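You operate a simulated robot arm through the tools that you are given. There is no shell and no other tool. Be economical: measure what you need, move in short steps, check, and stop when the job is done.

Carry out the task below with a simulated robot arm. There is one attempt and no reset: what you move stays moved.

JOB
Zero the counter of washer one and step it dry 3 times.
Fine: water shut and jets at AIR before the first step; the counter ends on 3.

Only the result counts: the job must be done as asked and must still hold three seconds after the hand-in. Knocking over, shifting, dropping, spilling or breaking anything else fails it.

ROBOT AND FRAMES
A 7-joint arm with a vacuum gripper on a trunk, on a base that drives. Base frame: it is fixed to the floor where the robot stands at the start and does not move with it; the origin is under the middle of the robot, x ahead of it, y to its left, z up. Units: mm, rad, N and s.
With the tool pointing down near the work surface it reaches from about 100 to 600 mm from the robot's upright axis, wherever it stands. Its first joint turns from -1.204 to 3.002 rad. Places, roughly: air lever of washer one [400, -100, 600]; black stop button of washer one [400, -400, 800]; black stop button of washer two [4000, -3800, 800]; counter display of washer one [600, -200, 1000]; drain lever of washer one [300, -100, 500]; jets selector of washer one [600, -500, 800]; main switch of washer one [300, -300, 600]; main switch of washer two [3800, -3900, 700]; red stop button of washer two [3600, -3900, 700]; reset button of washer one [400, -600, 800]; reset button of washer two [3800, -3900, 800]; speed selector of washer two [2700, -5100, 700]; spray button of washer one [500, -400, 800]; start button of washer one [300, -300, 800]; start button of washer two [3600, -3900, 800]; step button of washer one [400, -300, 800]. Payload 1.06 kg.
Tool frame: the origin (TCP) lies in the middle of the cups' lips, and z points out of the cups. The gripper has 1 cup of 24 mm across, covering 24 by 24 mm (tool x, y); the bellows give 8 mm. With the vacuum on, a cup seals on a smooth face that it is pressed against (1 to 4 N); it does not hold porous or soft things. The pull reaches 23 N.
Orientation is that of the tool frame in the base frame, as [roll, pitch, yaw] about the fixed x, y, z axes, in that order (R = Rz(yaw) Ry(pitch) Rx(roll)). With the cups facing straight down, the tool's x points along the base's -x, its y along +y and its z along -z.

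CONTROLS
- The arm moves only by the tool play_rows. Its argument "deltas" is a list that holds one entry, the list of rows, each a list of 7 numbers: the shift along the tool's x, y, z in mm, then the turn, a rotation vector about the tool's x, y, z in rad, then the vacuum: 1 switches it on, 0 off. In form: [[[dx, dy, dz, wx, wy, wz, vac], ...]]. A call has 1 to 12 rows; each row shifts and turns the commanded pose from where the row before left it, along the tool's axes as they then stand. A row lasts 0.2 s, in which the tool goes at most 50 mm and 0.15 rad; a call with a longer step from one row to the next is refused whole, and so is a gripper value outside its range. Where a pose cannot be reached the arm comes as near as it can. A force on the tool above 40 N (or 10 N above the force at the start of the call, whichever is more), or a blocked arm, ends the call early, and 0.2 s more pass. The pull builds up within a second once a cup has sealed. Time passes only in rows, and 0.2 s behind the last, so rows that do not move give it time. The reply holds the time, the measured pose of the TCP, the force on the tool along the base axes and the pull of the vacuum, in the units named above and with some noise, with the torque about the TCP (base axes, N m) and any sound that the robot's microphone picked up.
- Cameras (640 x 400 px; columns grow to the right, rows downward): "scene" is now at [163.1, -47.5, 1182.3]; the picture's right is [-0.54, -0.84, 0.00], its down [-0.50, 0.32, -0.80] and it looks along [0.68, -0.43, -0.60] (base axes); focal length 214 px, centre (320, 200). "wrist" rides on the gripper at [78, 19, -96] in the tool frame; the picture's right is [-0.23, 0.97, 0.00], its down [-0.71, -0.17, -0.69] and it looks along [-0.67, -0.16, 0.73] (tool axes); focal length 243 px, centre (320, 200). There is no depth. A picture from a camera that has moved, and an enlarged one, comes with that camera's place and axes in the base frame and with its lens.
- grab_frame(camera): a new picture of that camera. The clock stands still meanwhile.
- move_column(by): slides the trunk up (or, below 0, down) by that many mm; the arm and the scene camera ride with it, the base frame stays. It gives what a move gives, with no picture.
- roll_base(legs): drives the robot by 1 to 6 legs, each [ahead, left, turn to the left] in mm, mm and rad, along the robot's own axes; the way and the turn of a leg run together, so that a leg with both is an arc; at most 1500 mm and 3.142 rad a leg. The arm and the cameras ride along, it lands a little off, and it stops where it bumps. It gives what a move gives.
- turn_head(pan, tilt): turns the head with the scene camera to pan (to the left, within 1.396 rad either way) and tilt (down, from -0.506 to 1.204), counted from straight ahead of the robot. It gives what a move gives.
- zoom(camera, box): a new picture of the part [left, top, right, bottom] of that camera's present view, enlarged. The clock stands still meanwhile.
- finish_job(): hands the job in; it is judged then, once.

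Go step by step. Nothing tells you exact positions but the pictures and the camera data: compare them with the known pose of the tool, close in by small moves and look again before you grip or let go. The budget is 120 turns and 82 pictures, counting those below and the enlarged ones. Unless the task says otherwise, let go and move clear before handing in, and close with one line.

The tools are called after ">>>" by a JSON object that holds its "api" and its "payload". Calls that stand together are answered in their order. play_rows: Moves the arm, as the interface text tells. Its arguments: {"type":"object","properties":{"deltas":{"type":"array","items":{"type":"array","items":{"type":"array","items":{"type":"number"}}}}},"required":["deltas"]} The other tools are called the same way: move_column (by) slides the trunk up or down; roll_base (legs) drives the base; turn_head (pan, tilt) turns the head that bears the scene camera; grab_frame (camera) takes a picture; zoom (camera, box) takes an enlarged picture of a part of a camera's view; finish_job () hands the job in.

At the start:

```text
time_s: 0.0
eef_pos: [306.0, -254.5, 1095.0]
tcp_rot: [-3.141, 0.001, 3.141]
wrist_force: [-0.5, -0.4, 0.2]
wrist_torque: [0.01, -0.01, -0.03]
pull: 0.1
trunk travel left (down, up): [-350.0, 142.0]
robot x, y, heading: [1.1, -1.2, -0.002]
head pan, tilt: [-0.572, 0.639]
```

scene: 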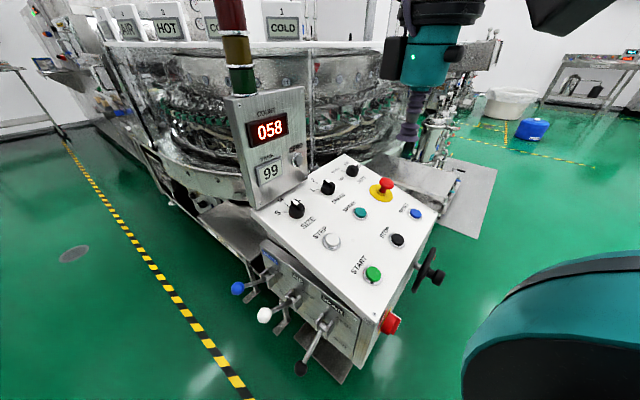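
wrist: 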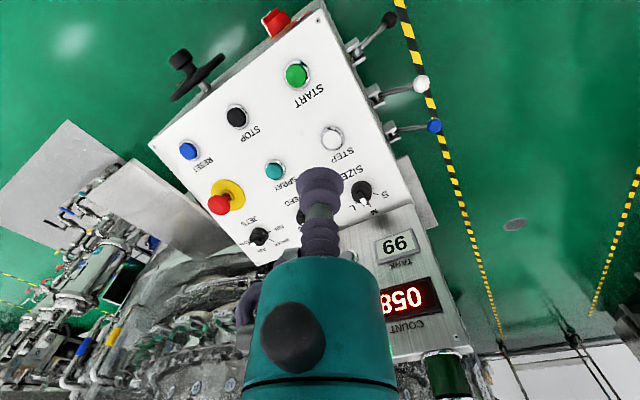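

I see washer one's panel with its buttons, selectors, levers and a counter at 058. First I enlarge the details to read labels and states.

>>> {"api": "zoom", "payload": {"camera": "scene", "box": [220, 70, 460, 220]}}

>>> {"api": "zoom", "payload": {"camera": "scene", "box": [220, 220, 460, 370]}}

>>> {"api": "zoom", "payload": {"camera": "wrist", "box": [200, 120, 440, 270]}}

```text
2.67 times, centred on (340, 145) of scene
camera zoom: at [163.1, -47.5, 1182.3], right [-0.54, -0.84, 0.0], down [-0.5, 0.32, -0.8], along [0.68, -0.43, -0.6], focal length 572 px, centre (267, 347)
```

zoom: 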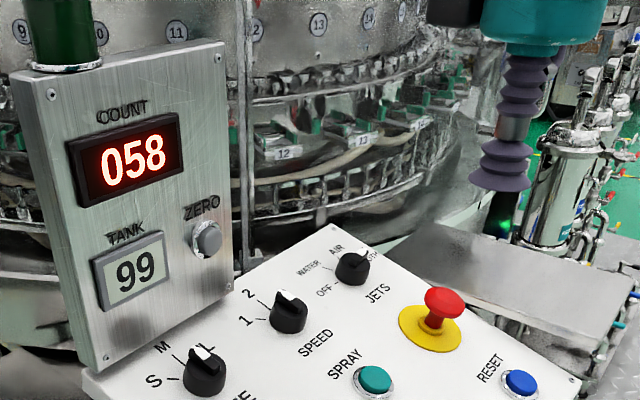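

```text
2.67 times, centred on (340, 295) of scene
camera zoom: at [163.1, -47.5, 1182.3], right [-0.54, -0.84, 0.0], down [-0.5, 0.32, -0.8], along [0.68, -0.43, -0.6], focal length 572 px, centre (267, -53)
```

zoom: 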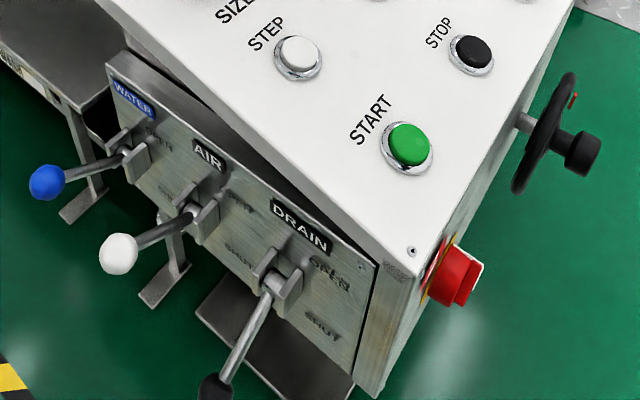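

```text
2.67 times, centred on (320, 195) of wrist
camera zoom: at [227.3, -236.2, 1191.8], right [0.23, 0.97, 0.0], down [0.71, -0.17, 0.69], along [0.67, -0.16, -0.73], focal length 647 px, centre (320, 213)
```

zoom: 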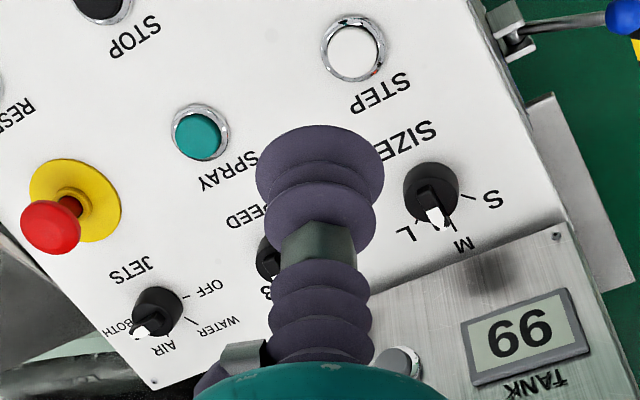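

>>> {"api": "zoom", "payload": {"camera": "scene", "box": [225, 235, 345, 310]}}

>>> {"api": "zoom", "payload": {"camera": "scene", "box": [280, 135, 400, 210]}}

>>> {"api": "zoom", "payload": {"camera": "wrist", "box": [220, 200, 316, 260]}}

```text
5.33 times, centred on (285, 272) of scene
camera zoom: at [163.1, -47.5, 1182.3], right [-0.54, -0.84, 0.0], down [-0.5, 0.32, -0.8], along [0.68, -0.43, -0.6], focal length 1144 px, centre (507, -187)
```

zoom: 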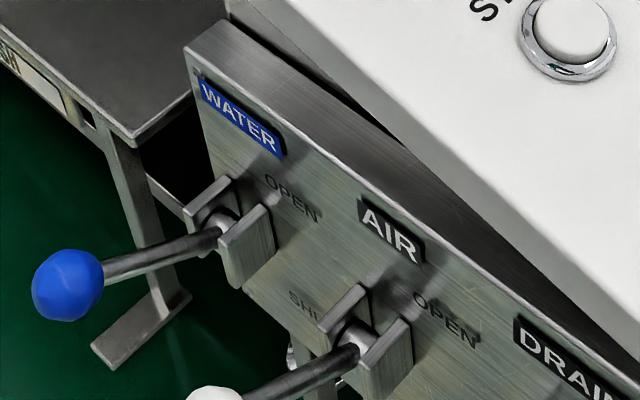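

```text
5.33 times, centred on (340, 172) of scene
camera zoom: at [163.1, -47.5, 1182.3], right [-0.54, -0.84, 0.0], down [-0.5, 0.32, -0.8], along [0.68, -0.43, -0.6], focal length 1144 px, centre (213, 347)
```

zoom: 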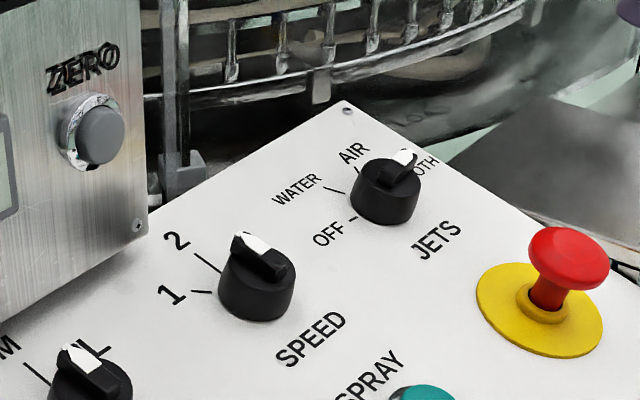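

```text
6.67 times, centred on (268, 230) of wrist
camera zoom: at [227.3, -236.2, 1191.8], right [0.23, 0.97, 0.0], down [0.71, -0.17, 0.69], along [0.67, -0.16, -0.73], focal length 1618 px, centre (667, 0)
```

zoom: 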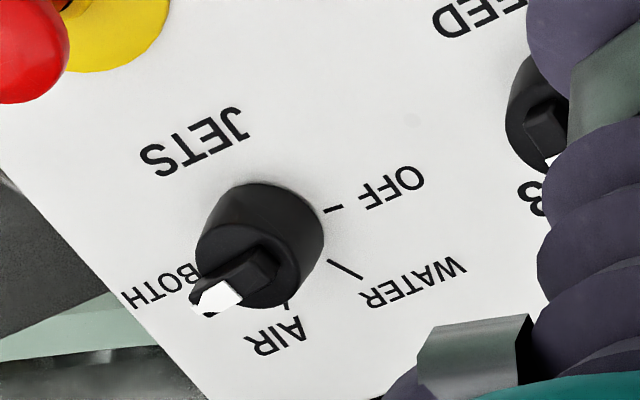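

The jets selector is at BOTH, and the water lever (blue) points up toward OPEN, its ball near (556,-31,646). I move over the blue ball to push the lever down first.

>>> {"api": "play_rows", "payload": {"deltas": [[[0, 45, 0, 0, 0, 0, 0], [0, 45, 0, 0, 0, 0, 0], [0, 45, 0, 0, 0, 0, 0], [0, 45, 0, 0, 0, 0, 0], [0, 43, 0, 0, 0, 0, 0], [-35, 0, 35, 0, 0, 0, 0], [-35, 0, 35, 0, 0, 0, 0], [-35, 0, 35, 0, 0, 0, 0], [-35, 0, 35, 0, 0, 0, 0], [-35, 0, 35, 0, 0, 0, 0], [-35, 0, 35, 0, 0, 0, 0], [-40, 0, 30, 0, 0, 0, 0]]]}}

>>> {"api": "grab_frame", "payload": {"camera": "scene"}}

>>> {"api": "grab_frame", "payload": {"camera": "wrist"}}

```text
time_s: 2.8
eef_pos: [543.6, -126.6, 891.0]
tcp_rot: [3.111, 0.072, -3.125]
wrist_force: [-0.7, -0.4, -0.1]
wrist_torque: [0.06, -0.08, 0.0]
pull: 0.1
out of reach, approached as far as the arm can: row 5, 7, 8, 9, 10, 11, 12
trunk travel left (down, up): [-350.0, 142.0]
robot x, y, heading: [0.8, -1.8, 0.004]
head pan, tilt: [-0.572, 0.639]
stopped in row 12: the arm was blocked; the commanded pose is now the measured one
```

```text
73 pictures are left
camera scene: at [158.1, -43.7, 1182.9], right [-0.54, -0.84, 0.0], down [-0.5, 0.32, -0.81], along [0.68, -0.43, -0.59], focal length 214 px, centre (320, 200)
```

scene: 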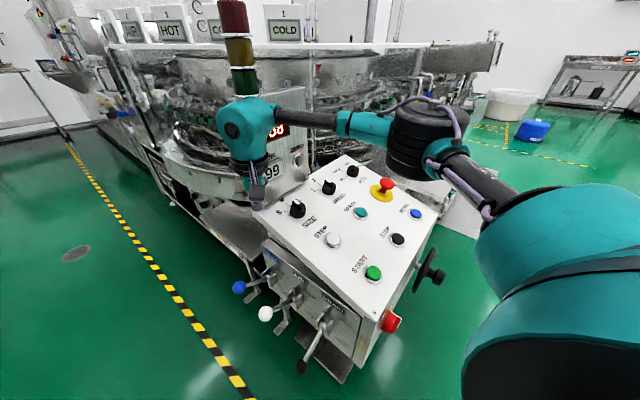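

```text
72 pictures are left
camera wrist: at [457.3, -112.2, 982.2], right [0.22, 0.97, 0.05], down [0.66, -0.18, 0.73], along [0.72, -0.13, -0.68], focal length 243 px, centre (320, 200)
```

wrist: 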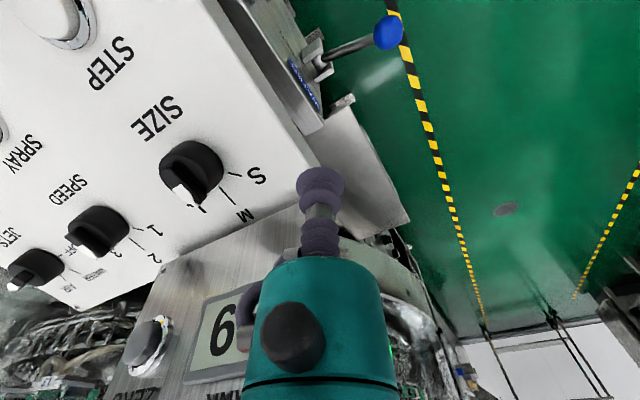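

The arm hit its reach limits here, but the view confirms the blue ball near (552,-34,647). I retract and then drive the base to the lever side.

>>> {"api": "play_rows", "payload": {"deltas": [[[0, 0, -40, 0, 0, 0, 0], [20, 0, -40, 0, 0, 0, 0], [45, 0, -20, 0, 0, 0, 0], [45, 0, -20, 0, 0, 0, 0], [45, 0, -20, 0, 0, 0, 0], [45, 0, -20, 0, 0, 0, 0], [45, 0, -20, 0, 0, 0, 0], [45, 0, 0, 0, 0, 0, 0]]]}}

>>> {"api": "turn_head", "payload": {"pan": 0.0, "tilt": 0.9}}

>>> {"api": "grab_frame", "payload": {"camera": "scene"}}

```text
time_s: 4.6
eef_pos: [246.4, -137.8, 1045.2]
tcp_rot: [3.116, 0.049, -3.133]
wrist_force: [-0.2, -0.2, 0.7]
wrist_torque: [0.0, 0.02, 0.0]
pull: 0.0
trunk travel left (down, up): [-350.0, 142.0]
robot x, y, heading: [0.7, -0.3, -0.002]
head pan, tilt: [-0.572, 0.639]
```

```text
time_s: 5.6
eef_pos: [248.0, -138.1, 1045.0]
tcp_rot: [3.119, 0.048, -3.132]
wrist_force: [1.3, -0.3, 0.1]
wrist_torque: [0.02, 0.0, 0.04]
pull: 0.1
trunk travel left (down, up): [-350.0, 142.0]
robot x, y, heading: [2.8, 0.4, 0.0]
head pan, tilt: [0.0, 0.901]
```

```text
71 pictures are left
camera scene: at [165.6, 0.7, 1160.8], right [0.0, -1.0, 0.0], down [-0.78, 0.0, -0.62], along [0.62, 0.0, -0.78], focal length 214 px, centre (320, 200)
```

scene: 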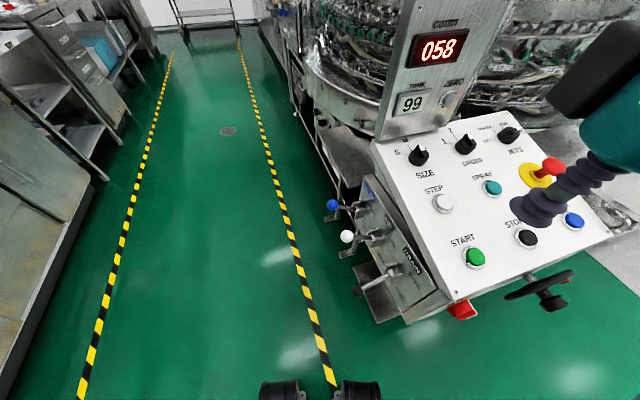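

The aisle on the left is clear. I drive left, ahead, and turn right so the levers lie straight in front of the robot.

>>> {"api": "roll_base", "payload": {"legs": [[0, 310, 0], [285, 0, 0], [0, 0, -0.9]]}}

>>> {"api": "turn_head", "payload": {"pan": 0.0, "tilt": 0.8}}

>>> {"api": "grab_frame", "payload": {"camera": "scene"}}

>>> {"api": "grab_frame", "payload": {"camera": "wrist"}}

```text
time_s: 12.7
eef_pos: [325.9, 28.9, 1045.1]
tcp_rot: [3.116, 0.049, 2.265]
wrist_force: [0.6, -0.1, 0.0]
wrist_torque: [0.01, -0.05, 0.02]
pull: 0.1
trunk travel left (down, up): [-350.0, 142.0]
robot x, y, heading: [273.5, 309.9, -0.885]
head pan, tilt: [0.0, 0.901]
```

```text
time_s: 13.4
eef_pos: [326.3, 30.8, 1045.7]
tcp_rot: [3.117, 0.048, 2.264]
wrist_force: [1.2, -0.3, -0.6]
wrist_torque: [-0.01, -0.01, 0.0]
pull: 0.0
trunk travel left (down, up): [-350.0, 142.0]
robot x, y, heading: [276.0, 308.3, -0.886]
head pan, tilt: [0.0, 0.799]
```

```text
70 pictures are left
camera scene: at [385.4, 176.0, 1168.7], right [-0.77, -0.63, 0.0], down [-0.45, 0.56, -0.7], along [0.44, -0.54, -0.72], focal length 214 px, centre (320, 200)
```

scene: 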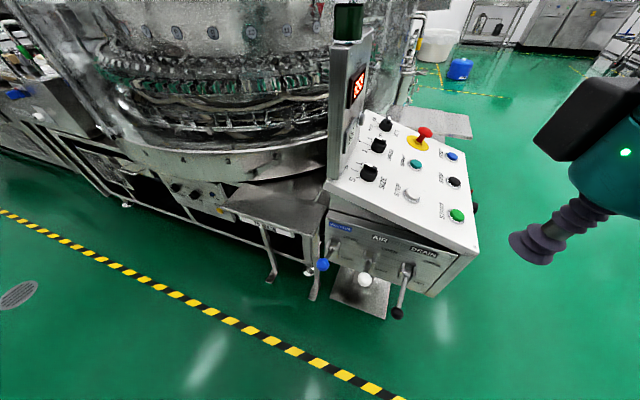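

```text
69 pictures are left
camera wrist: at [285.5, 103.6, 1137.9], right [0.9, 0.44, 0.04], down [0.29, -0.64, 0.71], along [0.34, -0.63, -0.7], focal length 243 px, centre (320, 200)
```

wrist: 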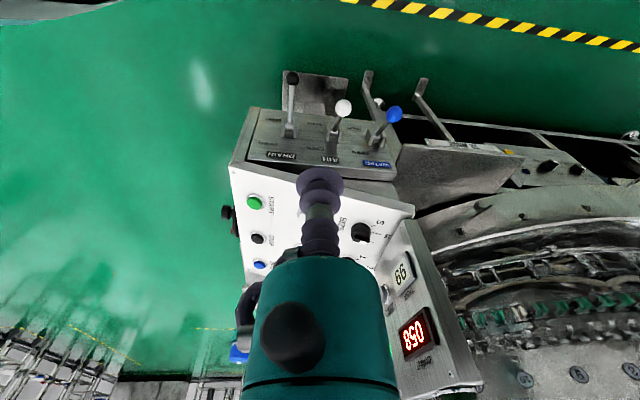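

The ball is confirmed at about (549,-36,647). I move over it and descend partway.

>>> {"api": "play_rows", "payload": {"deltas": [[[-39, 26, 0, 0, 0, 0, 0], [-39, 26, 0, 0, 0, 0, 0], [-39, 26, 0, 0, 0, 0, 0], [-39, 26, 0, 0, 0, 0, 0], [-38, 27, 0, 0, 0, 0, 0], [0, 0, 45, 0, 0, 0, 0], [0, 0, 45, 0, 0, 0, 0], [0, 0, 45, 0, 0, 0, 0], [0, 0, 45, 0, 0, 0, 0], [0, 0, 45, 0, 0, 0, 0], [0, 0, 45, 0, 0, 0, 0]]]}}

>>> {"api": "grab_frame", "payload": {"camera": "scene"}}

>>> {"api": "grab_frame", "payload": {"camera": "wrist"}}

```text
time_s: 15.8
eef_pos: [480.8, -31.1, 785.9]
tcp_rot: [3.115, 0.051, 2.264]
wrist_force: [-0.8, -0.4, -0.1]
wrist_torque: [-0.02, 0.0, 0.0]
pull: 0.0
out of reach, approached as far as the arm can: row 4, 5
trunk travel left (down, up): [-350.0, 142.0]
robot x, y, heading: [271.7, 310.2, -0.887]
head pan, tilt: [0.0, 0.799]
```

```text
68 pictures are left
camera scene: at [385.3, 176.0, 1168.7], right [-0.77, -0.63, 0.0], down [-0.45, 0.56, -0.7], along [0.44, -0.54, -0.72], focal length 214 px, centre (320, 200)
```

scene: 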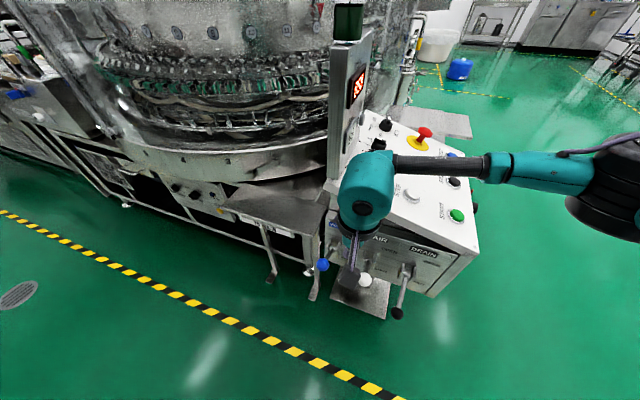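

```text
67 pictures are left
camera wrist: at [439.4, 42.3, 879.2], right [0.9, 0.44, 0.04], down [0.28, -0.64, 0.72], along [0.34, -0.63, -0.7], focal length 243 px, centre (320, 200)
```

wrist: 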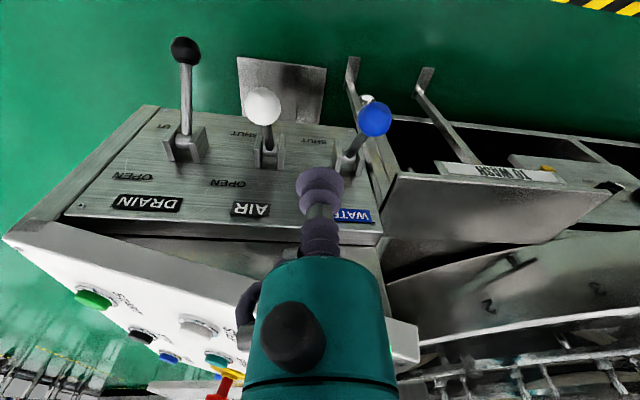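

The forearm comes over the panel from the right and would hit it on the way down, so I retract. I'll reposition on the other side, facing back along the aisle, so the arm comes in from outside.

>>> {"api": "play_rows", "payload": {"deltas": [[[0, 0, -45, 0, 0, 0, 0], [0, 0, -45, 0, 0, 0, 0], [0, 0, -45, 0, 0, 0, 0], [0, 0, -45, 0, 0, 0, 0], [0, 0, -45, 0, 0, 0, 0], [0, 0, -35, 0, 0, 0, 0], [40, -20, 0, 0, 0, 0, 0], [40, -20, 0, 0, 0, 0, 0], [40, -20, 0, 0, 0, 0, 0], [20, -20, 0, 0, 0, 0, 0]]]}}

>>> {"api": "roll_base", "payload": {"legs": [[0, 0, -1.983], [-532, 105, 0]]}}

>>> {"api": "turn_head", "payload": {"pan": 0.6, "tilt": 0.8}}

>>> {"api": "grab_frame", "payload": {"camera": "scene"}}

```text
time_s: 18.0
eef_pos: [320.0, 32.4, 1036.1]
tcp_rot: [3.119, 0.049, 2.263]
wrist_force: [0.2, 0.4, 0.7]
wrist_torque: [0.03, -0.02, -0.01]
pull: 0.0
trunk travel left (down, up): [-350.0, 142.0]
robot x, y, heading: [278.4, 309.8, -0.884]
head pan, tilt: [0.0, 0.799]
```

```text
time_s: 25.8
eef_pos: [540.3, 419.2, 1037.4]
tcp_rot: [3.117, 0.049, 0.306]
wrist_force: [1.0, -0.2, -0.3]
wrist_torque: [-0.01, 0.02, 0.01]
pull: 0.0
trunk travel left (down, up): [-350.0, 142.0]
robot x, y, heading: [810.5, 353.8, -2.844]
head pan, tilt: [0.0, 0.799]
```

```text
time_s: 26.8
eef_pos: [539.7, 420.4, 1037.8]
tcp_rot: [3.118, 0.048, 0.303]
wrist_force: [0.3, -0.3, -0.4]
wrist_torque: [-0.02, 0.02, 0.02]
pull: 0.0
trunk travel left (down, up): [-350.0, 142.0]
robot x, y, heading: [811.3, 352.5, -2.847]
head pan, tilt: [0.6, 0.799]
```

```text
66 pictures are left
camera scene: at [674.2, 264.2, 1168.7], right [-0.78, 0.62, 0.0], down [0.45, 0.56, -0.7], along [-0.43, -0.55, -0.72], focal length 214 px, centre (320, 200)
```

scene: 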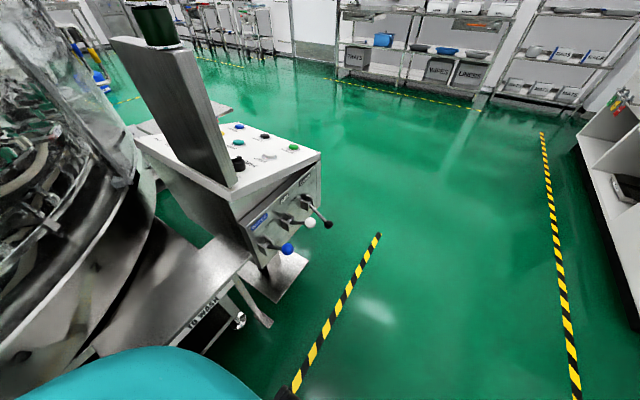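

The levers are in clear view; the ball still computes to about (550,-40,647). I swing the arm over it from the aisle side at height.

>>> {"api": "play_rows", "payload": {"deltas": [[[-12, 40, 0, 0, 0, 0, 0], [-12, 40, 0, 0, 0, 0, 0], [-12, 40, 0, 0, 0, 0, 0], [-12, 40, 0, 0, 0, 0, 0], [-12, 40, 0, 0, 0, 0, 0], [-12, 40, 0, 0, 0, 0, 0], [-12, 40, 0, 0, 0, 0, 0], [-12, 40, 0, 0, 0, 0, 0]]]}}

>>> {"api": "grab_frame", "payload": {"camera": "scene"}}

```text
time_s: 28.6
eef_pos: [541.8, 326.8, 1040.2]
tcp_rot: [3.116, 0.052, 0.304]
wrist_force: [0.6, 0.2, 0.6]
wrist_torque: [0.0, -0.02, 0.03]
pull: 0.1
out of reach, approached as far as the arm can: row 3, 4, 5, 6, 7, 8
trunk travel left (down, up): [-350.0, 142.0]
robot x, y, heading: [809.3, 357.0, -2.845]
head pan, tilt: [0.6, 0.799]
```

```text
65 pictures are left
camera scene: at [674.2, 264.1, 1168.7], right [-0.78, 0.62, 0.0], down [0.45, 0.56, -0.7], along [-0.43, -0.55, -0.72], focal length 214 px, centre (320, 200)
```

scene: 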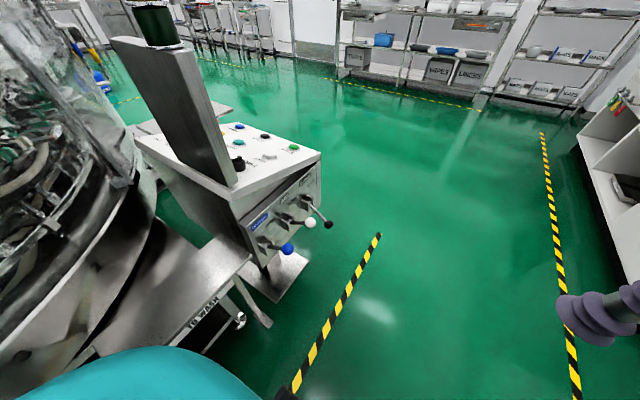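

The arm only reaches ahead and to its right here. I turn the robot so the lever lies just right of straight ahead, with the forearm coming in from outside the console.

>>> {"api": "roll_base", "payload": {"legs": [[0, 0, 0.846], [45, -12, 0]]}}

>>> {"api": "turn_head", "payload": {"pan": -0.2, "tilt": 0.8}}

>>> {"api": "grab_frame", "payload": {"camera": "scene"}}

```text
time_s: 31.7
eef_pos: [624.8, 96.9, 1040.7]
tcp_rot: [3.118, 0.05, 1.151]
wrist_force: [0.1, 0.4, -0.4]
wrist_torque: [0.03, 0.02, 0.01]
pull: 0.0
trunk travel left (down, up): [-350.0, 142.0]
robot x, y, heading: [781.9, 319.7, -1.99]
head pan, tilt: [0.6, 0.799]
```

```text
time_s: 32.8
eef_pos: [625.1, 97.7, 1040.8]
tcp_rot: [3.115, 0.049, 1.15]
wrist_force: [0.1, 0.7, 0.7]
wrist_torque: [-0.01, 0.0, 0.02]
pull: 0.1
trunk travel left (down, up): [-350.0, 142.0]
robot x, y, heading: [781.5, 322.7, -1.993]
head pan, tilt: [-0.201, 0.799]
```

```text
64 pictures are left
camera scene: at [731.1, 157.0, 1169.0], right [-0.99, 0.17, 0.0], down [0.12, 0.7, -0.7], along [-0.12, -0.69, -0.71], focal length 214 px, centre (320, 200)
```

scene: 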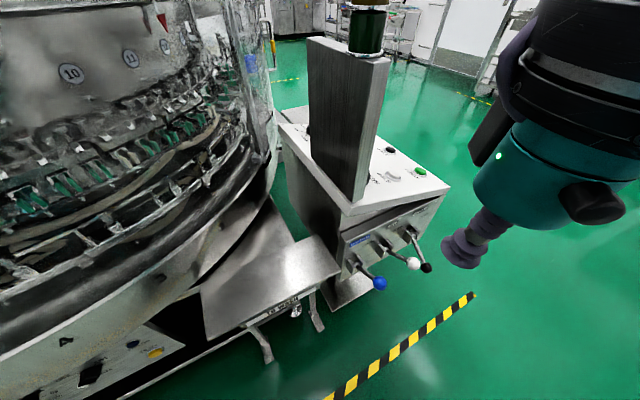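

The geometry is consistent; ball about (547,-37,647). I descend out here first, then move in over the ball.

>>> {"api": "play_rows", "payload": {"deltas": [[[0, 0, 45, 0, 0, 0, 0], [0, 0, 45, 0, 0, 0, 0], [0, 0, 45, 0, 0, 0, 0], [0, 0, 45, 0, 0, 0, 0], [0, 0, 45, 0, 0, 0, 0], [0, 0, 45, 0, 0, 0, 0], [-35, -3, 0, 0, 0, 0, 0], [-35, -3, 0, 0, 0, 0, 0], [-35, -3, 0, 0, 0, 0, 0], [-30, -3, 0, 0, 0, 0, 0]]]}}

>>> {"api": "grab_frame", "payload": {"camera": "scene"}}

>>> {"api": "grab_frame", "payload": {"camera": "wrist"}}

```text
time_s: 35.0
eef_pos: [541.4, -33.3, 779.9]
tcp_rot: [3.115, 0.051, 1.152]
wrist_force: [0.1, -0.6, 0.9]
wrist_torque: [0.03, 0.04, 0.0]
pull: 0.2
out of reach, approached as far as the arm can: row 3, 6
trunk travel left (down, up): [-350.0, 142.0]
robot x, y, heading: [781.7, 319.5, -1.994]
head pan, tilt: [-0.201, 0.799]
```

```text
63 pictures are left
camera scene: at [697.7, 171.2, 1168.7], right [-0.81, 0.59, 0.0], down [0.42, 0.58, -0.7], along [-0.41, -0.57, -0.72], focal length 214 px, centre (320, 200)
```

scene: 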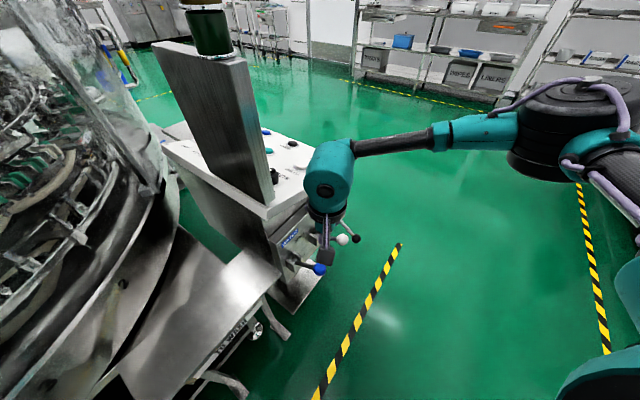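

```text
62 pictures are left
camera wrist: at [588.2, 34.8, 872.4], right [0.79, -0.61, 0.04], down [-0.45, -0.54, 0.71], along [-0.41, -0.58, -0.7], focal length 243 px, centre (320, 200)
```

wrist: 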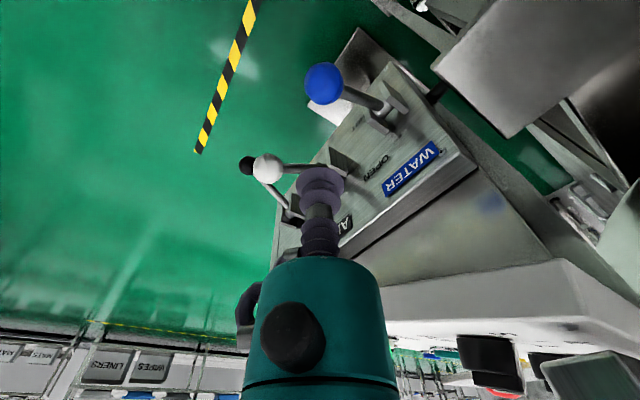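

The forearm now comes in from outside. I level the tool, centre over the ball and come down to just above it.

>>> {"api": "play_rows", "payload": {"deltas": [[[0, 8, 0, 0.027, 0.05, 0, 0], [0, 0, 40, 0, 0, 0, 0], [0, 0, 40, 0, 0, 0, 0], [0, 0, 0, 0, 0, 0, 0]]]}}

>>> {"api": "grab_frame", "payload": {"camera": "wrist"}}

>>> {"api": "zoom", "payload": {"camera": "scene", "box": [240, 140, 480, 290]}}

```text
time_s: 36.0
eef_pos: [527.8, -14.6, 709.7]
tcp_rot: [-3.14, 0.0, 1.154]
wrist_force: [0.7, -0.6, 0.3]
wrist_torque: [0.01, -0.01, -0.01]
pull: 0.1
out of reach, approached as far as the arm can: row 1, 2, 3
trunk travel left (down, up): [-350.0, 142.0]
robot x, y, heading: [785.2, 319.7, -1.995]
head pan, tilt: [-0.201, 0.799]
```

```text
61 pictures are left
camera wrist: at [575.4, 49.6, 806.2], right [0.79, -0.61, 0.0], down [-0.44, -0.58, 0.69], along [-0.42, -0.54, -0.73], focal length 243 px, centre (320, 200)
```

wrist: 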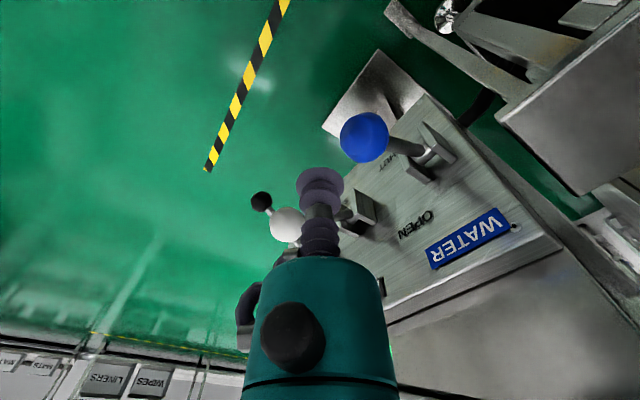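

```text
2.67 times, centred on (360, 215) of scene
camera zoom: at [697.7, 171.3, 1168.7], right [-0.81, 0.59, 0.0], down [0.42, 0.58, -0.7], along [-0.41, -0.57, -0.72], focal length 572 px, centre (213, 160)
```

zoom: 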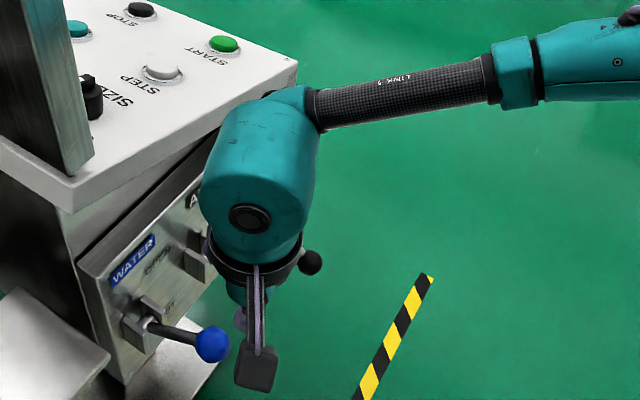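

The arm is at its left limit. I back the tool off, turn the base a bit left so the ball lies further to the right, then look again.

>>> {"api": "play_rows", "payload": {"deltas": [[[40, 0, 0, 0, 0, 0, 0], [40, 0, -20, 0, 0, 0, 0]]]}}

>>> {"api": "roll_base", "payload": {"legs": [[0, 0, 0.25]]}}

>>> {"api": "grab_frame", "payload": {"camera": "wrist"}}

```text
time_s: 36.6
eef_pos: [562.3, 55.9, 730.8]
tcp_rot: [-3.141, 0.0, 1.151]
wrist_force: [0.0, 0.9, 0.2]
wrist_torque: [0.01, 0.03, -0.01]
pull: 0.0
trunk travel left (down, up): [-350.0, 142.0]
robot x, y, heading: [783.0, 318.0, -1.998]
head pan, tilt: [-0.201, 0.799]
```

```text
time_s: 37.9
eef_pos: [631.2, 10.3, 731.8]
tcp_rot: [-3.14, 0.0, 1.396]
wrist_force: [0.3, -0.1, 0.3]
wrist_torque: [-0.01, -0.04, 0.01]
pull: 0.1
trunk travel left (down, up): [-350.0, 142.0]
robot x, y, heading: [778.6, 321.4, -1.753]
head pan, tilt: [-0.201, 0.799]
```

```text
59 pictures are left
camera wrist: at [662.6, 84.2, 827.3], right [0.92, -0.4, 0.0], down [-0.29, -0.67, 0.69], along [-0.28, -0.63, -0.73], focal length 243 px, centre (320, 200)
```

wrist: 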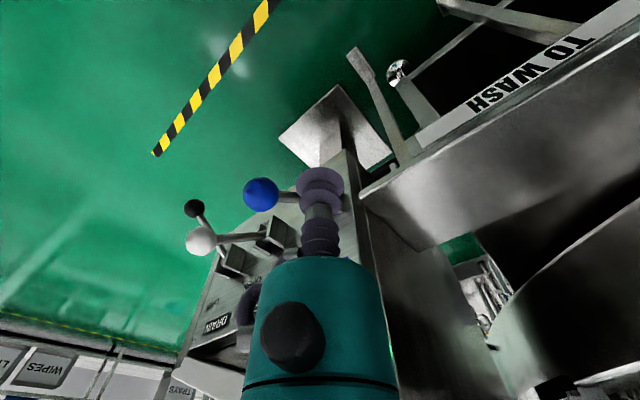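

>>> {"api": "play_rows", "payload": {"deltas": [[[-20, -25, 0, 0, 0, 0, 0], [-20, -25, 0, 0, 0, 0, 0], [-20, -25, 0, 0, 0, 0, 0], [0, 0, 30, 0, 0, 0, 0], [0, 0, 0, 0, 0, 0, 0]]]}}

>>> {"api": "grab_frame", "payload": {"camera": "wrist"}}

>>> {"api": "zoom", "payload": {"camera": "scene", "box": [240, 140, 480, 290]}}

```text
time_s: 39.1
eef_pos: [546.5, -35.0, 700.1]
tcp_rot: [-3.139, 0.0, 1.395]
wrist_force: [-0.2, -0.1, -0.8]
wrist_torque: [-0.04, 0.0, -0.01]
pull: 0.0
trunk travel left (down, up): [-350.0, 142.0]
robot x, y, heading: [784.7, 318.0, -1.752]
head pan, tilt: [-0.201, 0.799]
```

```text
58 pictures are left
camera wrist: at [578.3, 38.0, 796.6], right [0.92, -0.4, 0.0], down [-0.29, -0.67, 0.69], along [-0.28, -0.63, -0.73], focal length 243 px, centre (320, 200)
```

wrist: 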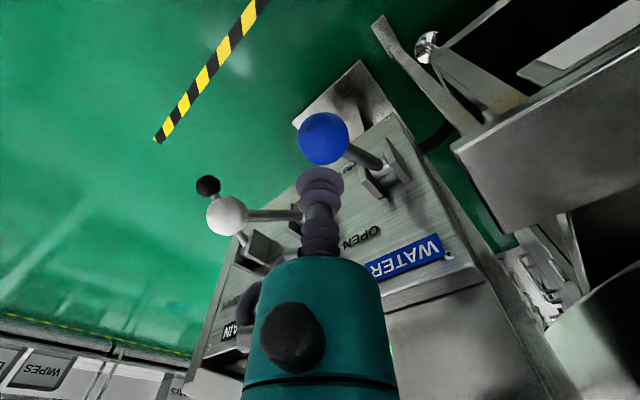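

```text
2.67 times, centred on (360, 215) of scene
camera zoom: at [735.9, 155.3, 1168.7], right [-0.93, 0.37, 0.0], down [0.27, 0.67, -0.7], along [-0.26, -0.65, -0.72], focal length 572 px, centre (213, 160)
```

zoom: 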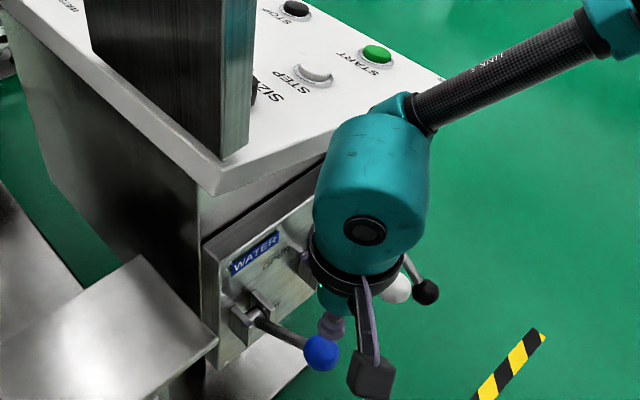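

The cup is centred above the blue ball. I press down and follow the first half of the lever's arc, watching the force.

>>> {"api": "play_rows", "payload": {"deltas": [[[-3, 0, 20, 0, 0, 0, 0], [0, 0, 20, 0, 0, 0, 0], [10.6, -4.8, 18, 0, 0, 0, 0], [7.7, -3.5, 19.7, 0, 0, 0, 0]]]}}

>>> {"api": "grab_frame", "payload": {"camera": "wrist"}}

>>> {"api": "grab_frame", "payload": {"camera": "scene"}}

```text
time_s: 40.1
eef_pos: [540.8, -20.8, 623.4]
tcp_rot: [-3.141, 0.0, 1.397]
wrist_force: [0.3, 0.3, 1.3]
wrist_torque: [0.04, -0.02, -0.04]
pull: 0.1
trunk travel left (down, up): [-350.0, 142.0]
robot x, y, heading: [782.1, 321.7, -1.75]
head pan, tilt: [-0.201, 0.799]
```

```text
56 pictures are left
camera wrist: at [573.4, 53.3, 719.3], right [0.92, -0.4, 0.0], down [-0.29, -0.67, 0.68], along [-0.28, -0.63, -0.73], focal length 243 px, centre (320, 200)
```

wrist: 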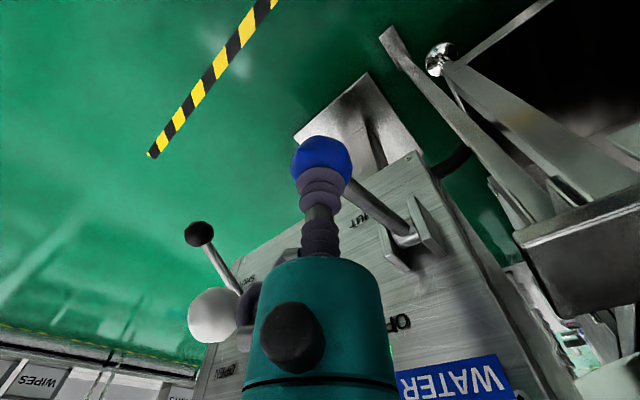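

```text
55 pictures are left
camera scene: at [735.9, 155.2, 1168.7], right [-0.93, 0.37, 0.0], down [0.27, 0.67, -0.7], along [-0.26, -0.65, -0.72], focal length 214 px, centre (320, 200)
```

scene: 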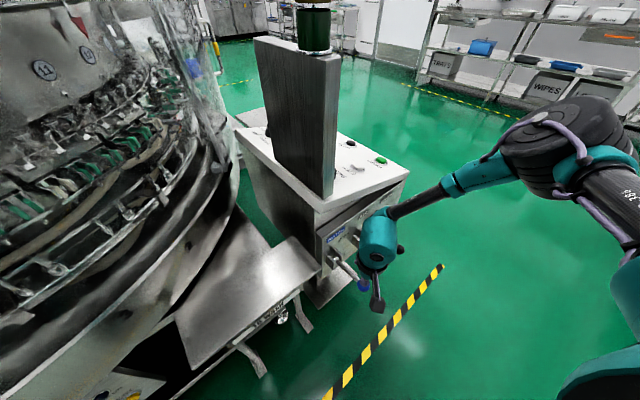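

The lever follows with little force. I continue down the second half of the arc.

>>> {"api": "play_rows", "payload": {"deltas": [[[4.1, -1.9, 18.8, 0, 0, 0, 0], [1.4, -0.6, 19.2, 0, 0, 0, 0], [-1.4, 0.6, 19.2, 0, 0, 0, 0], [-4.1, 1.9, 18.8, 0, 0, 0, 0]]]}}

>>> {"api": "grab_frame", "payload": {"camera": "wrist"}}

>>> {"api": "zoom", "payload": {"camera": "scene", "box": [280, 160, 480, 310]}}

```text
time_s: 41.1
eef_pos: [522.6, -6.8, 586.0]
tcp_rot: [-3.139, 0.0, 1.396]
wrist_force: [0.1, -0.6, -0.1]
wrist_torque: [-0.01, -0.02, 0.0]
pull: 0.1
out of reach, approached as far as the arm can: row 2, 3, 4
trunk travel left (down, up): [-350.0, 142.0]
robot x, y, heading: [781.1, 319.6, -1.75]
head pan, tilt: [-0.201, 0.799]
```

```text
54 pictures are left
camera wrist: at [553.6, 66.1, 681.9], right [0.92, -0.4, 0.0], down [-0.29, -0.67, 0.69], along [-0.28, -0.63, -0.73], focal length 243 px, centre (320, 200)
```

wrist: 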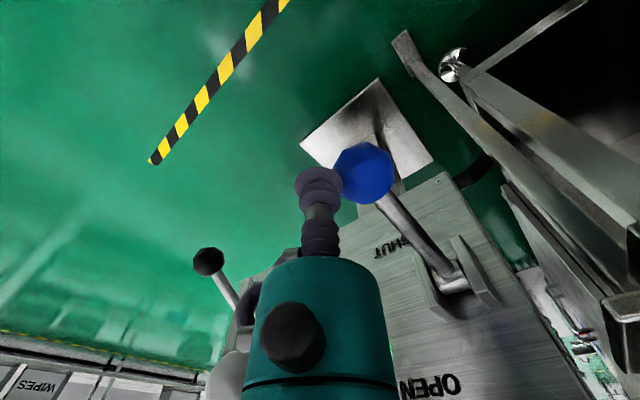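

```text
2.67 times, centred on (380, 235) of scene
camera zoom: at [736.0, 155.2, 1168.7], right [-0.93, 0.37, 0.0], down [0.27, 0.67, -0.7], along [-0.26, -0.65, -0.72], focal length 572 px, centre (160, 107)
```

zoom: 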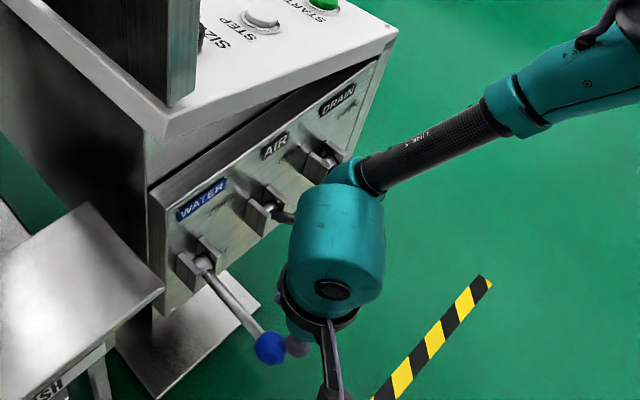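

The arm ran out of downward reach and slid off beside the ball, with the lever about halfway. I raise the arm, lower the trunk, and resume from above.

>>> {"api": "play_rows", "payload": {"deltas": [[[4, -4, -44, 0, 0, 0, 0], [0, 0, -44, 0, 0, 0, 0], [0, 0, -44, 0, 0, 0, 0], [0, 0, -44, 0, 0, 0, 0], [0, 0, -44, 0, 0, 0, 0], [0, 0, -10, 0, 0, 0, 0]]]}}

>>> {"api": "move_column", "payload": {"by": -180}}

>>> {"api": "grab_frame", "payload": {"camera": "wrist"}}

>>> {"api": "grab_frame", "payload": {"camera": "scene"}}

```text
time_s: 42.5
eef_pos: [521.0, -4.2, 815.8]
tcp_rot: [-3.139, 0.0, 1.399]
wrist_force: [0.2, 0.2, -0.1]
wrist_torque: [0.02, -0.02, 0.01]
pull: 0.0
trunk travel left (down, up): [-350.0, 142.0]
robot x, y, heading: [781.7, 317.4, -1.75]
head pan, tilt: [-0.201, 0.799]
```

```text
time_s: 44.5
eef_pos: [519.9, -5.0, 636.1]
tcp_rot: [-3.14, 0.001, 1.397]
wrist_force: [0.0, 0.8, 0.0]
wrist_torque: [-0.02, 0.02, 0.0]
pull: 0.1
trunk travel left (down, up): [-170.0, 322.0]
robot x, y, heading: [784.5, 320.9, -1.753]
head pan, tilt: [-0.201, 0.799]
```

```text
52 pictures are left
camera wrist: at [551.2, 69.9, 732.5], right [0.92, -0.4, 0.0], down [-0.29, -0.67, 0.69], along [-0.28, -0.63, -0.73], focal length 243 px, centre (320, 200)
```

wrist: 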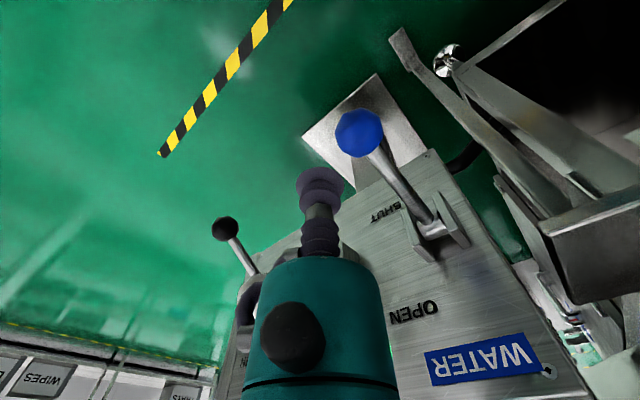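

```text
51 pictures are left
camera scene: at [727.7, 110.0, 986.4], right [-0.93, 0.37, 0.0], down [0.27, 0.67, -0.7], along [-0.26, -0.65, -0.72], focal length 214 px, centre (320, 200)
```

scene: 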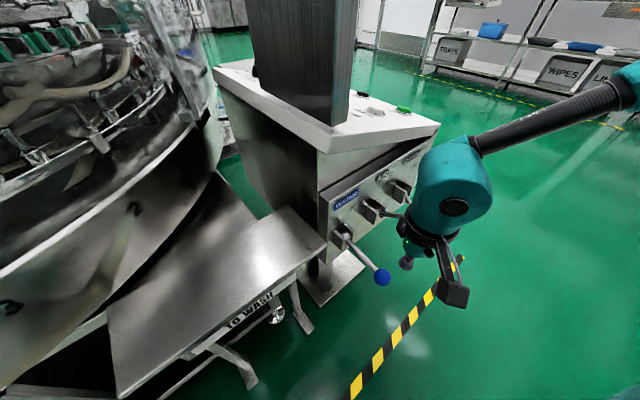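

The ball is now near (542,-19,573), lever about level. I centre over it and press down the remaining arc.

>>> {"api": "play_rows", "payload": {"deltas": [[[-10, 24, 0, 0, 0, 0, 0], [0, 0, 25, 0, 0, 0, 0], [0, 0, 22, 0, 0, 0, 0], [-1.4, 0.6, 19.2, 0, 0, 0, 0], [-4.1, 1.9, 18.8, 0, 0, 0, 0]]]}}

>>> {"api": "grab_frame", "payload": {"camera": "wrist"}}

>>> {"api": "zoom", "payload": {"camera": "scene", "box": [290, 130, 530, 320]}}

```text
time_s: 45.7
eef_pos: [543.6, -22.9, 550.9]
tcp_rot: [-3.139, -0.001, 1.396]
wrist_force: [0.1, -1.3, 0.4]
wrist_torque: [-0.02, 0.0, 0.04]
pull: 0.0
trunk travel left (down, up): [-170.0, 322.0]
robot x, y, heading: [783.0, 320.8, -1.746]
head pan, tilt: [-0.201, 0.799]
```

```text
50 pictures are left
camera wrist: at [575.0, 50.3, 646.6], right [0.92, -0.4, 0.0], down [-0.29, -0.67, 0.69], along [-0.28, -0.63, -0.73], focal length 243 px, centre (320, 200)
```

wrist: 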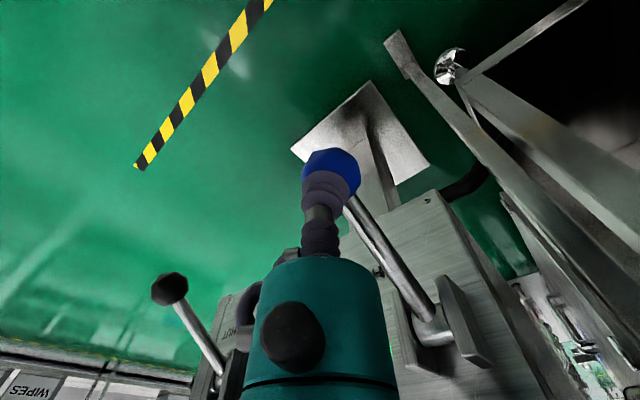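

```text
2.11 times, centred on (410, 225) of scene
camera zoom: at [727.7, 110.0, 986.4], right [-0.93, 0.37, 0.0], down [0.27, 0.67, -0.7], along [-0.26, -0.65, -0.72], focal length 452 px, centre (130, 147)
```

zoom: 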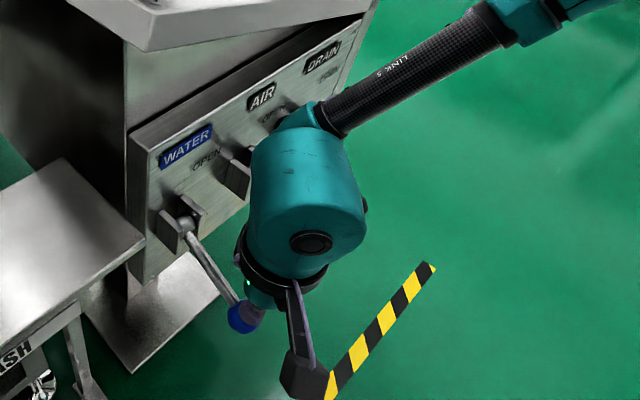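

>>> {"api": "play_rows", "payload": {"deltas": [[[-5.5, 5, 13, 0, 0, 0, 0], [-6.5, 3, 13, 0, 0, 0, 0], [-7, 3, 12, 0, 0, 0, 0], [0, 0, 0, 0, 0, 0, 0]]]}}

>>> {"api": "grab_frame", "payload": {"camera": "wrist"}}

>>> {"api": "zoom", "payload": {"camera": "scene", "box": [290, 130, 530, 320]}}

```text
time_s: 46.3
eef_pos: [550.9, -33.1, 531.9]
tcp_rot: [-3.141, 0.0, 1.393]
wrist_force: [-3.6, 7.5, 27.3]
wrist_torque: [-0.24, -0.1, -0.05]
pull: 0.1
trunk travel left (down, up): [-170.0, 322.0]
robot x, y, heading: [782.1, 318.8, -1.754]
head pan, tilt: [-0.201, 0.799]
stopped in row 2: the force on the tool passed its limit at 58 N (the readings are from after the stop); the commanded pose is now the measured one
```

```text
48 pictures are left
camera wrist: at [582.1, 39.9, 628.9], right [0.92, -0.4, 0.0], down [-0.29, -0.67, 0.69], along [-0.28, -0.63, -0.73], focal length 243 px, centre (320, 200)
```

wrist: 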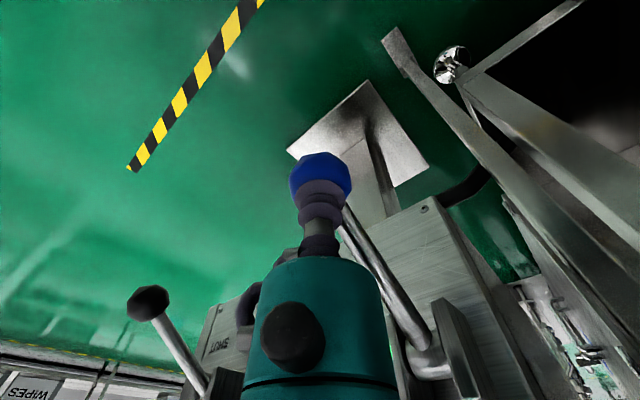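

```text
2.11 times, centred on (410, 225) of scene
camera zoom: at [727.9, 111.4, 987.0], right [-0.93, 0.37, 0.0], down [0.27, 0.66, -0.7], along [-0.26, -0.65, -0.72], focal length 452 px, centre (130, 147)
```

zoom: 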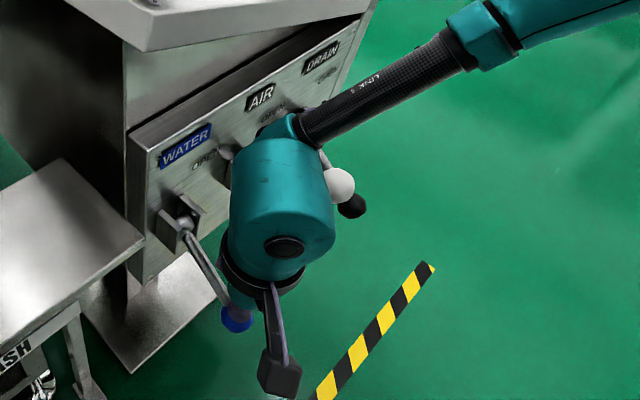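

The push met a firm stop at the bottom. I lift off and check the lever positions.

>>> {"api": "play_rows", "payload": {"deltas": [[[0, 0, -20, 0, 0, 0, 0], [15, 0, -30, 0, 0, 0, 0], [30, 0, -35, 0, 0, 0, 0], [40, 0, -30, 0, 0, 0, 0], [40, 0, -30, 0, 0, 0, 0]]]}}

>>> {"api": "grab_frame", "payload": {"camera": "wrist"}}

>>> {"api": "zoom", "payload": {"camera": "scene", "box": [290, 130, 530, 320]}}

```text
time_s: 47.5
eef_pos: [570.5, 76.6, 677.0]
tcp_rot: [-3.138, -0.003, 1.393]
wrist_force: [0.0, -0.2, 0.3]
wrist_torque: [0.0, 0.0, -0.01]
pull: 0.0
out of reach, approached as far as the arm can: row 5
trunk travel left (down, up): [-170.0, 322.0]
robot x, y, heading: [783.5, 321.7, -1.755]
head pan, tilt: [-0.201, 0.799]
```

```text
46 pictures are left
camera wrist: at [601.8, 149.4, 772.7], right [0.92, -0.4, 0.0], down [-0.29, -0.67, 0.68], along [-0.28, -0.62, -0.73], focal length 243 px, centre (320, 200)
```

wrist: 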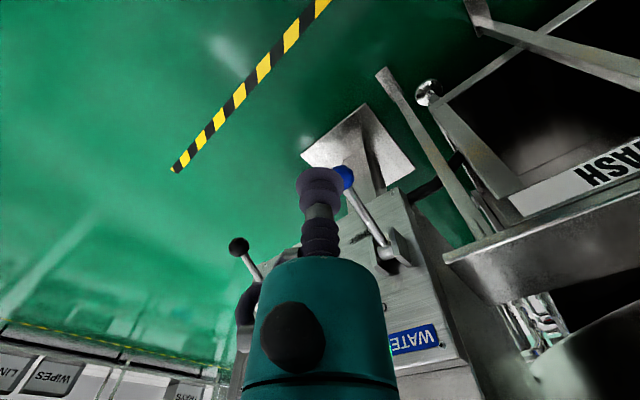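

```text
2.11 times, centred on (410, 225) of scene
camera zoom: at [727.1, 109.7, 986.2], right [-0.93, 0.37, 0.0], down [0.27, 0.67, -0.7], along [-0.26, -0.65, -0.72], focal length 452 px, centre (130, 147)
```

zoom: 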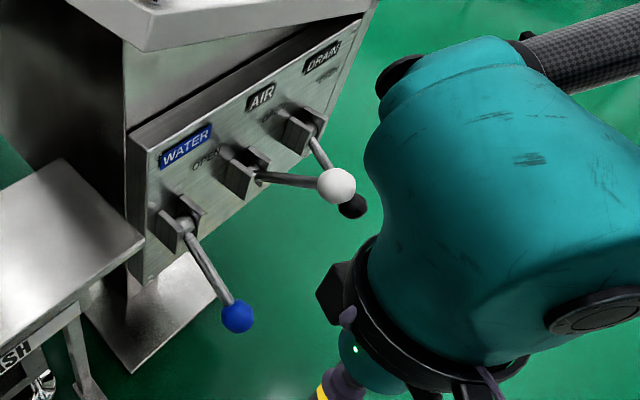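

The water lever now points down parallel to the drain lever (SHUT), and the air lever is unchanged. Next is the jets selector: I raise everything and drive around to the front of the panel.

>>> {"api": "play_rows", "payload": {"deltas": [[[0, 0, -40, 0, 0, 0, 0], [0, 0, -40, 0, 0, 0, 0], [0, 0, -40, 0, 0, 0, 0], [0, 0, -40, 0, 0, 0, 0]]]}}

>>> {"api": "move_column", "payload": {"by": 200}}

>>> {"api": "roll_base", "payload": {"legs": [[143, -770, 0], [0, 0, 2.025], [-290, -821, 0]]}}

>>> {"api": "turn_head", "payload": {"pan": 0.0, "tilt": 0.9}}

>>> {"api": "grab_frame", "payload": {"camera": "scene"}}

```text
time_s: 47.9
eef_pos: [571.2, 67.1, 718.9]
tcp_rot: [-3.135, 0.032, 1.387]
wrist_force: [-1.0, -9.1, -1.6]
wrist_torque: [0.78, -0.04, -0.28]
pull: 0.1
trunk travel left (down, up): [-170.0, 322.0]
robot x, y, heading: [779.4, 318.6, -1.753]
head pan, tilt: [-0.201, 0.799]
stopped in row 2: the force on the tool passed its limit at 118 N (the readings are from after the stop); the commanded pose is now the measured one
```

```text
time_s: 50.1
eef_pos: [570.6, 67.5, 918.3]
tcp_rot: [-3.135, 0.027, 1.386]
wrist_force: [-0.3, 0.0, 0.3]
wrist_torque: [-0.01, -0.01, 0.02]
pull: 0.0
trunk travel left (down, up): [-370.0, 122.0]
robot x, y, heading: [784.9, 320.0, -1.751]
head pan, tilt: [-0.201, 0.799]
```

```text
time_s: 69.4
eef_pos: [294.5, -589.0, 918.4]
tcp_rot: [-3.134, 0.029, -2.809]
wrist_force: [0.2, -0.1, -0.3]
wrist_torque: [0.01, 0.0, 0.0]
pull: 0.1
trunk travel left (down, up): [-370.0, 122.0]
robot x, y, heading: [-27.5, -530.8, 0.333]
head pan, tilt: [-0.201, 0.799]
```

```text
time_s: 70.1
eef_pos: [294.8, -589.6, 918.2]
tcp_rot: [-3.135, 0.03, -2.808]
wrist_force: [0.7, -0.1, -0.2]
wrist_torque: [0.0, 0.01, -0.03]
pull: 0.1
trunk travel left (down, up): [-370.0, 122.0]
robot x, y, heading: [-30.7, -528.7, 0.336]
head pan, tilt: [0.0, 0.901]
```

```text
44 pictures are left
camera scene: at [121.8, -476.4, 1181.7], right [0.33, -0.94, 0.0], down [-0.74, -0.26, -0.62], along [0.59, 0.2, -0.78], focal length 214 px, centre (320, 200)
```

scene: 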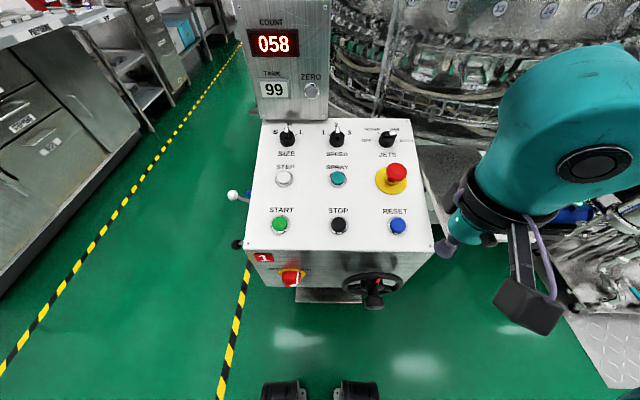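

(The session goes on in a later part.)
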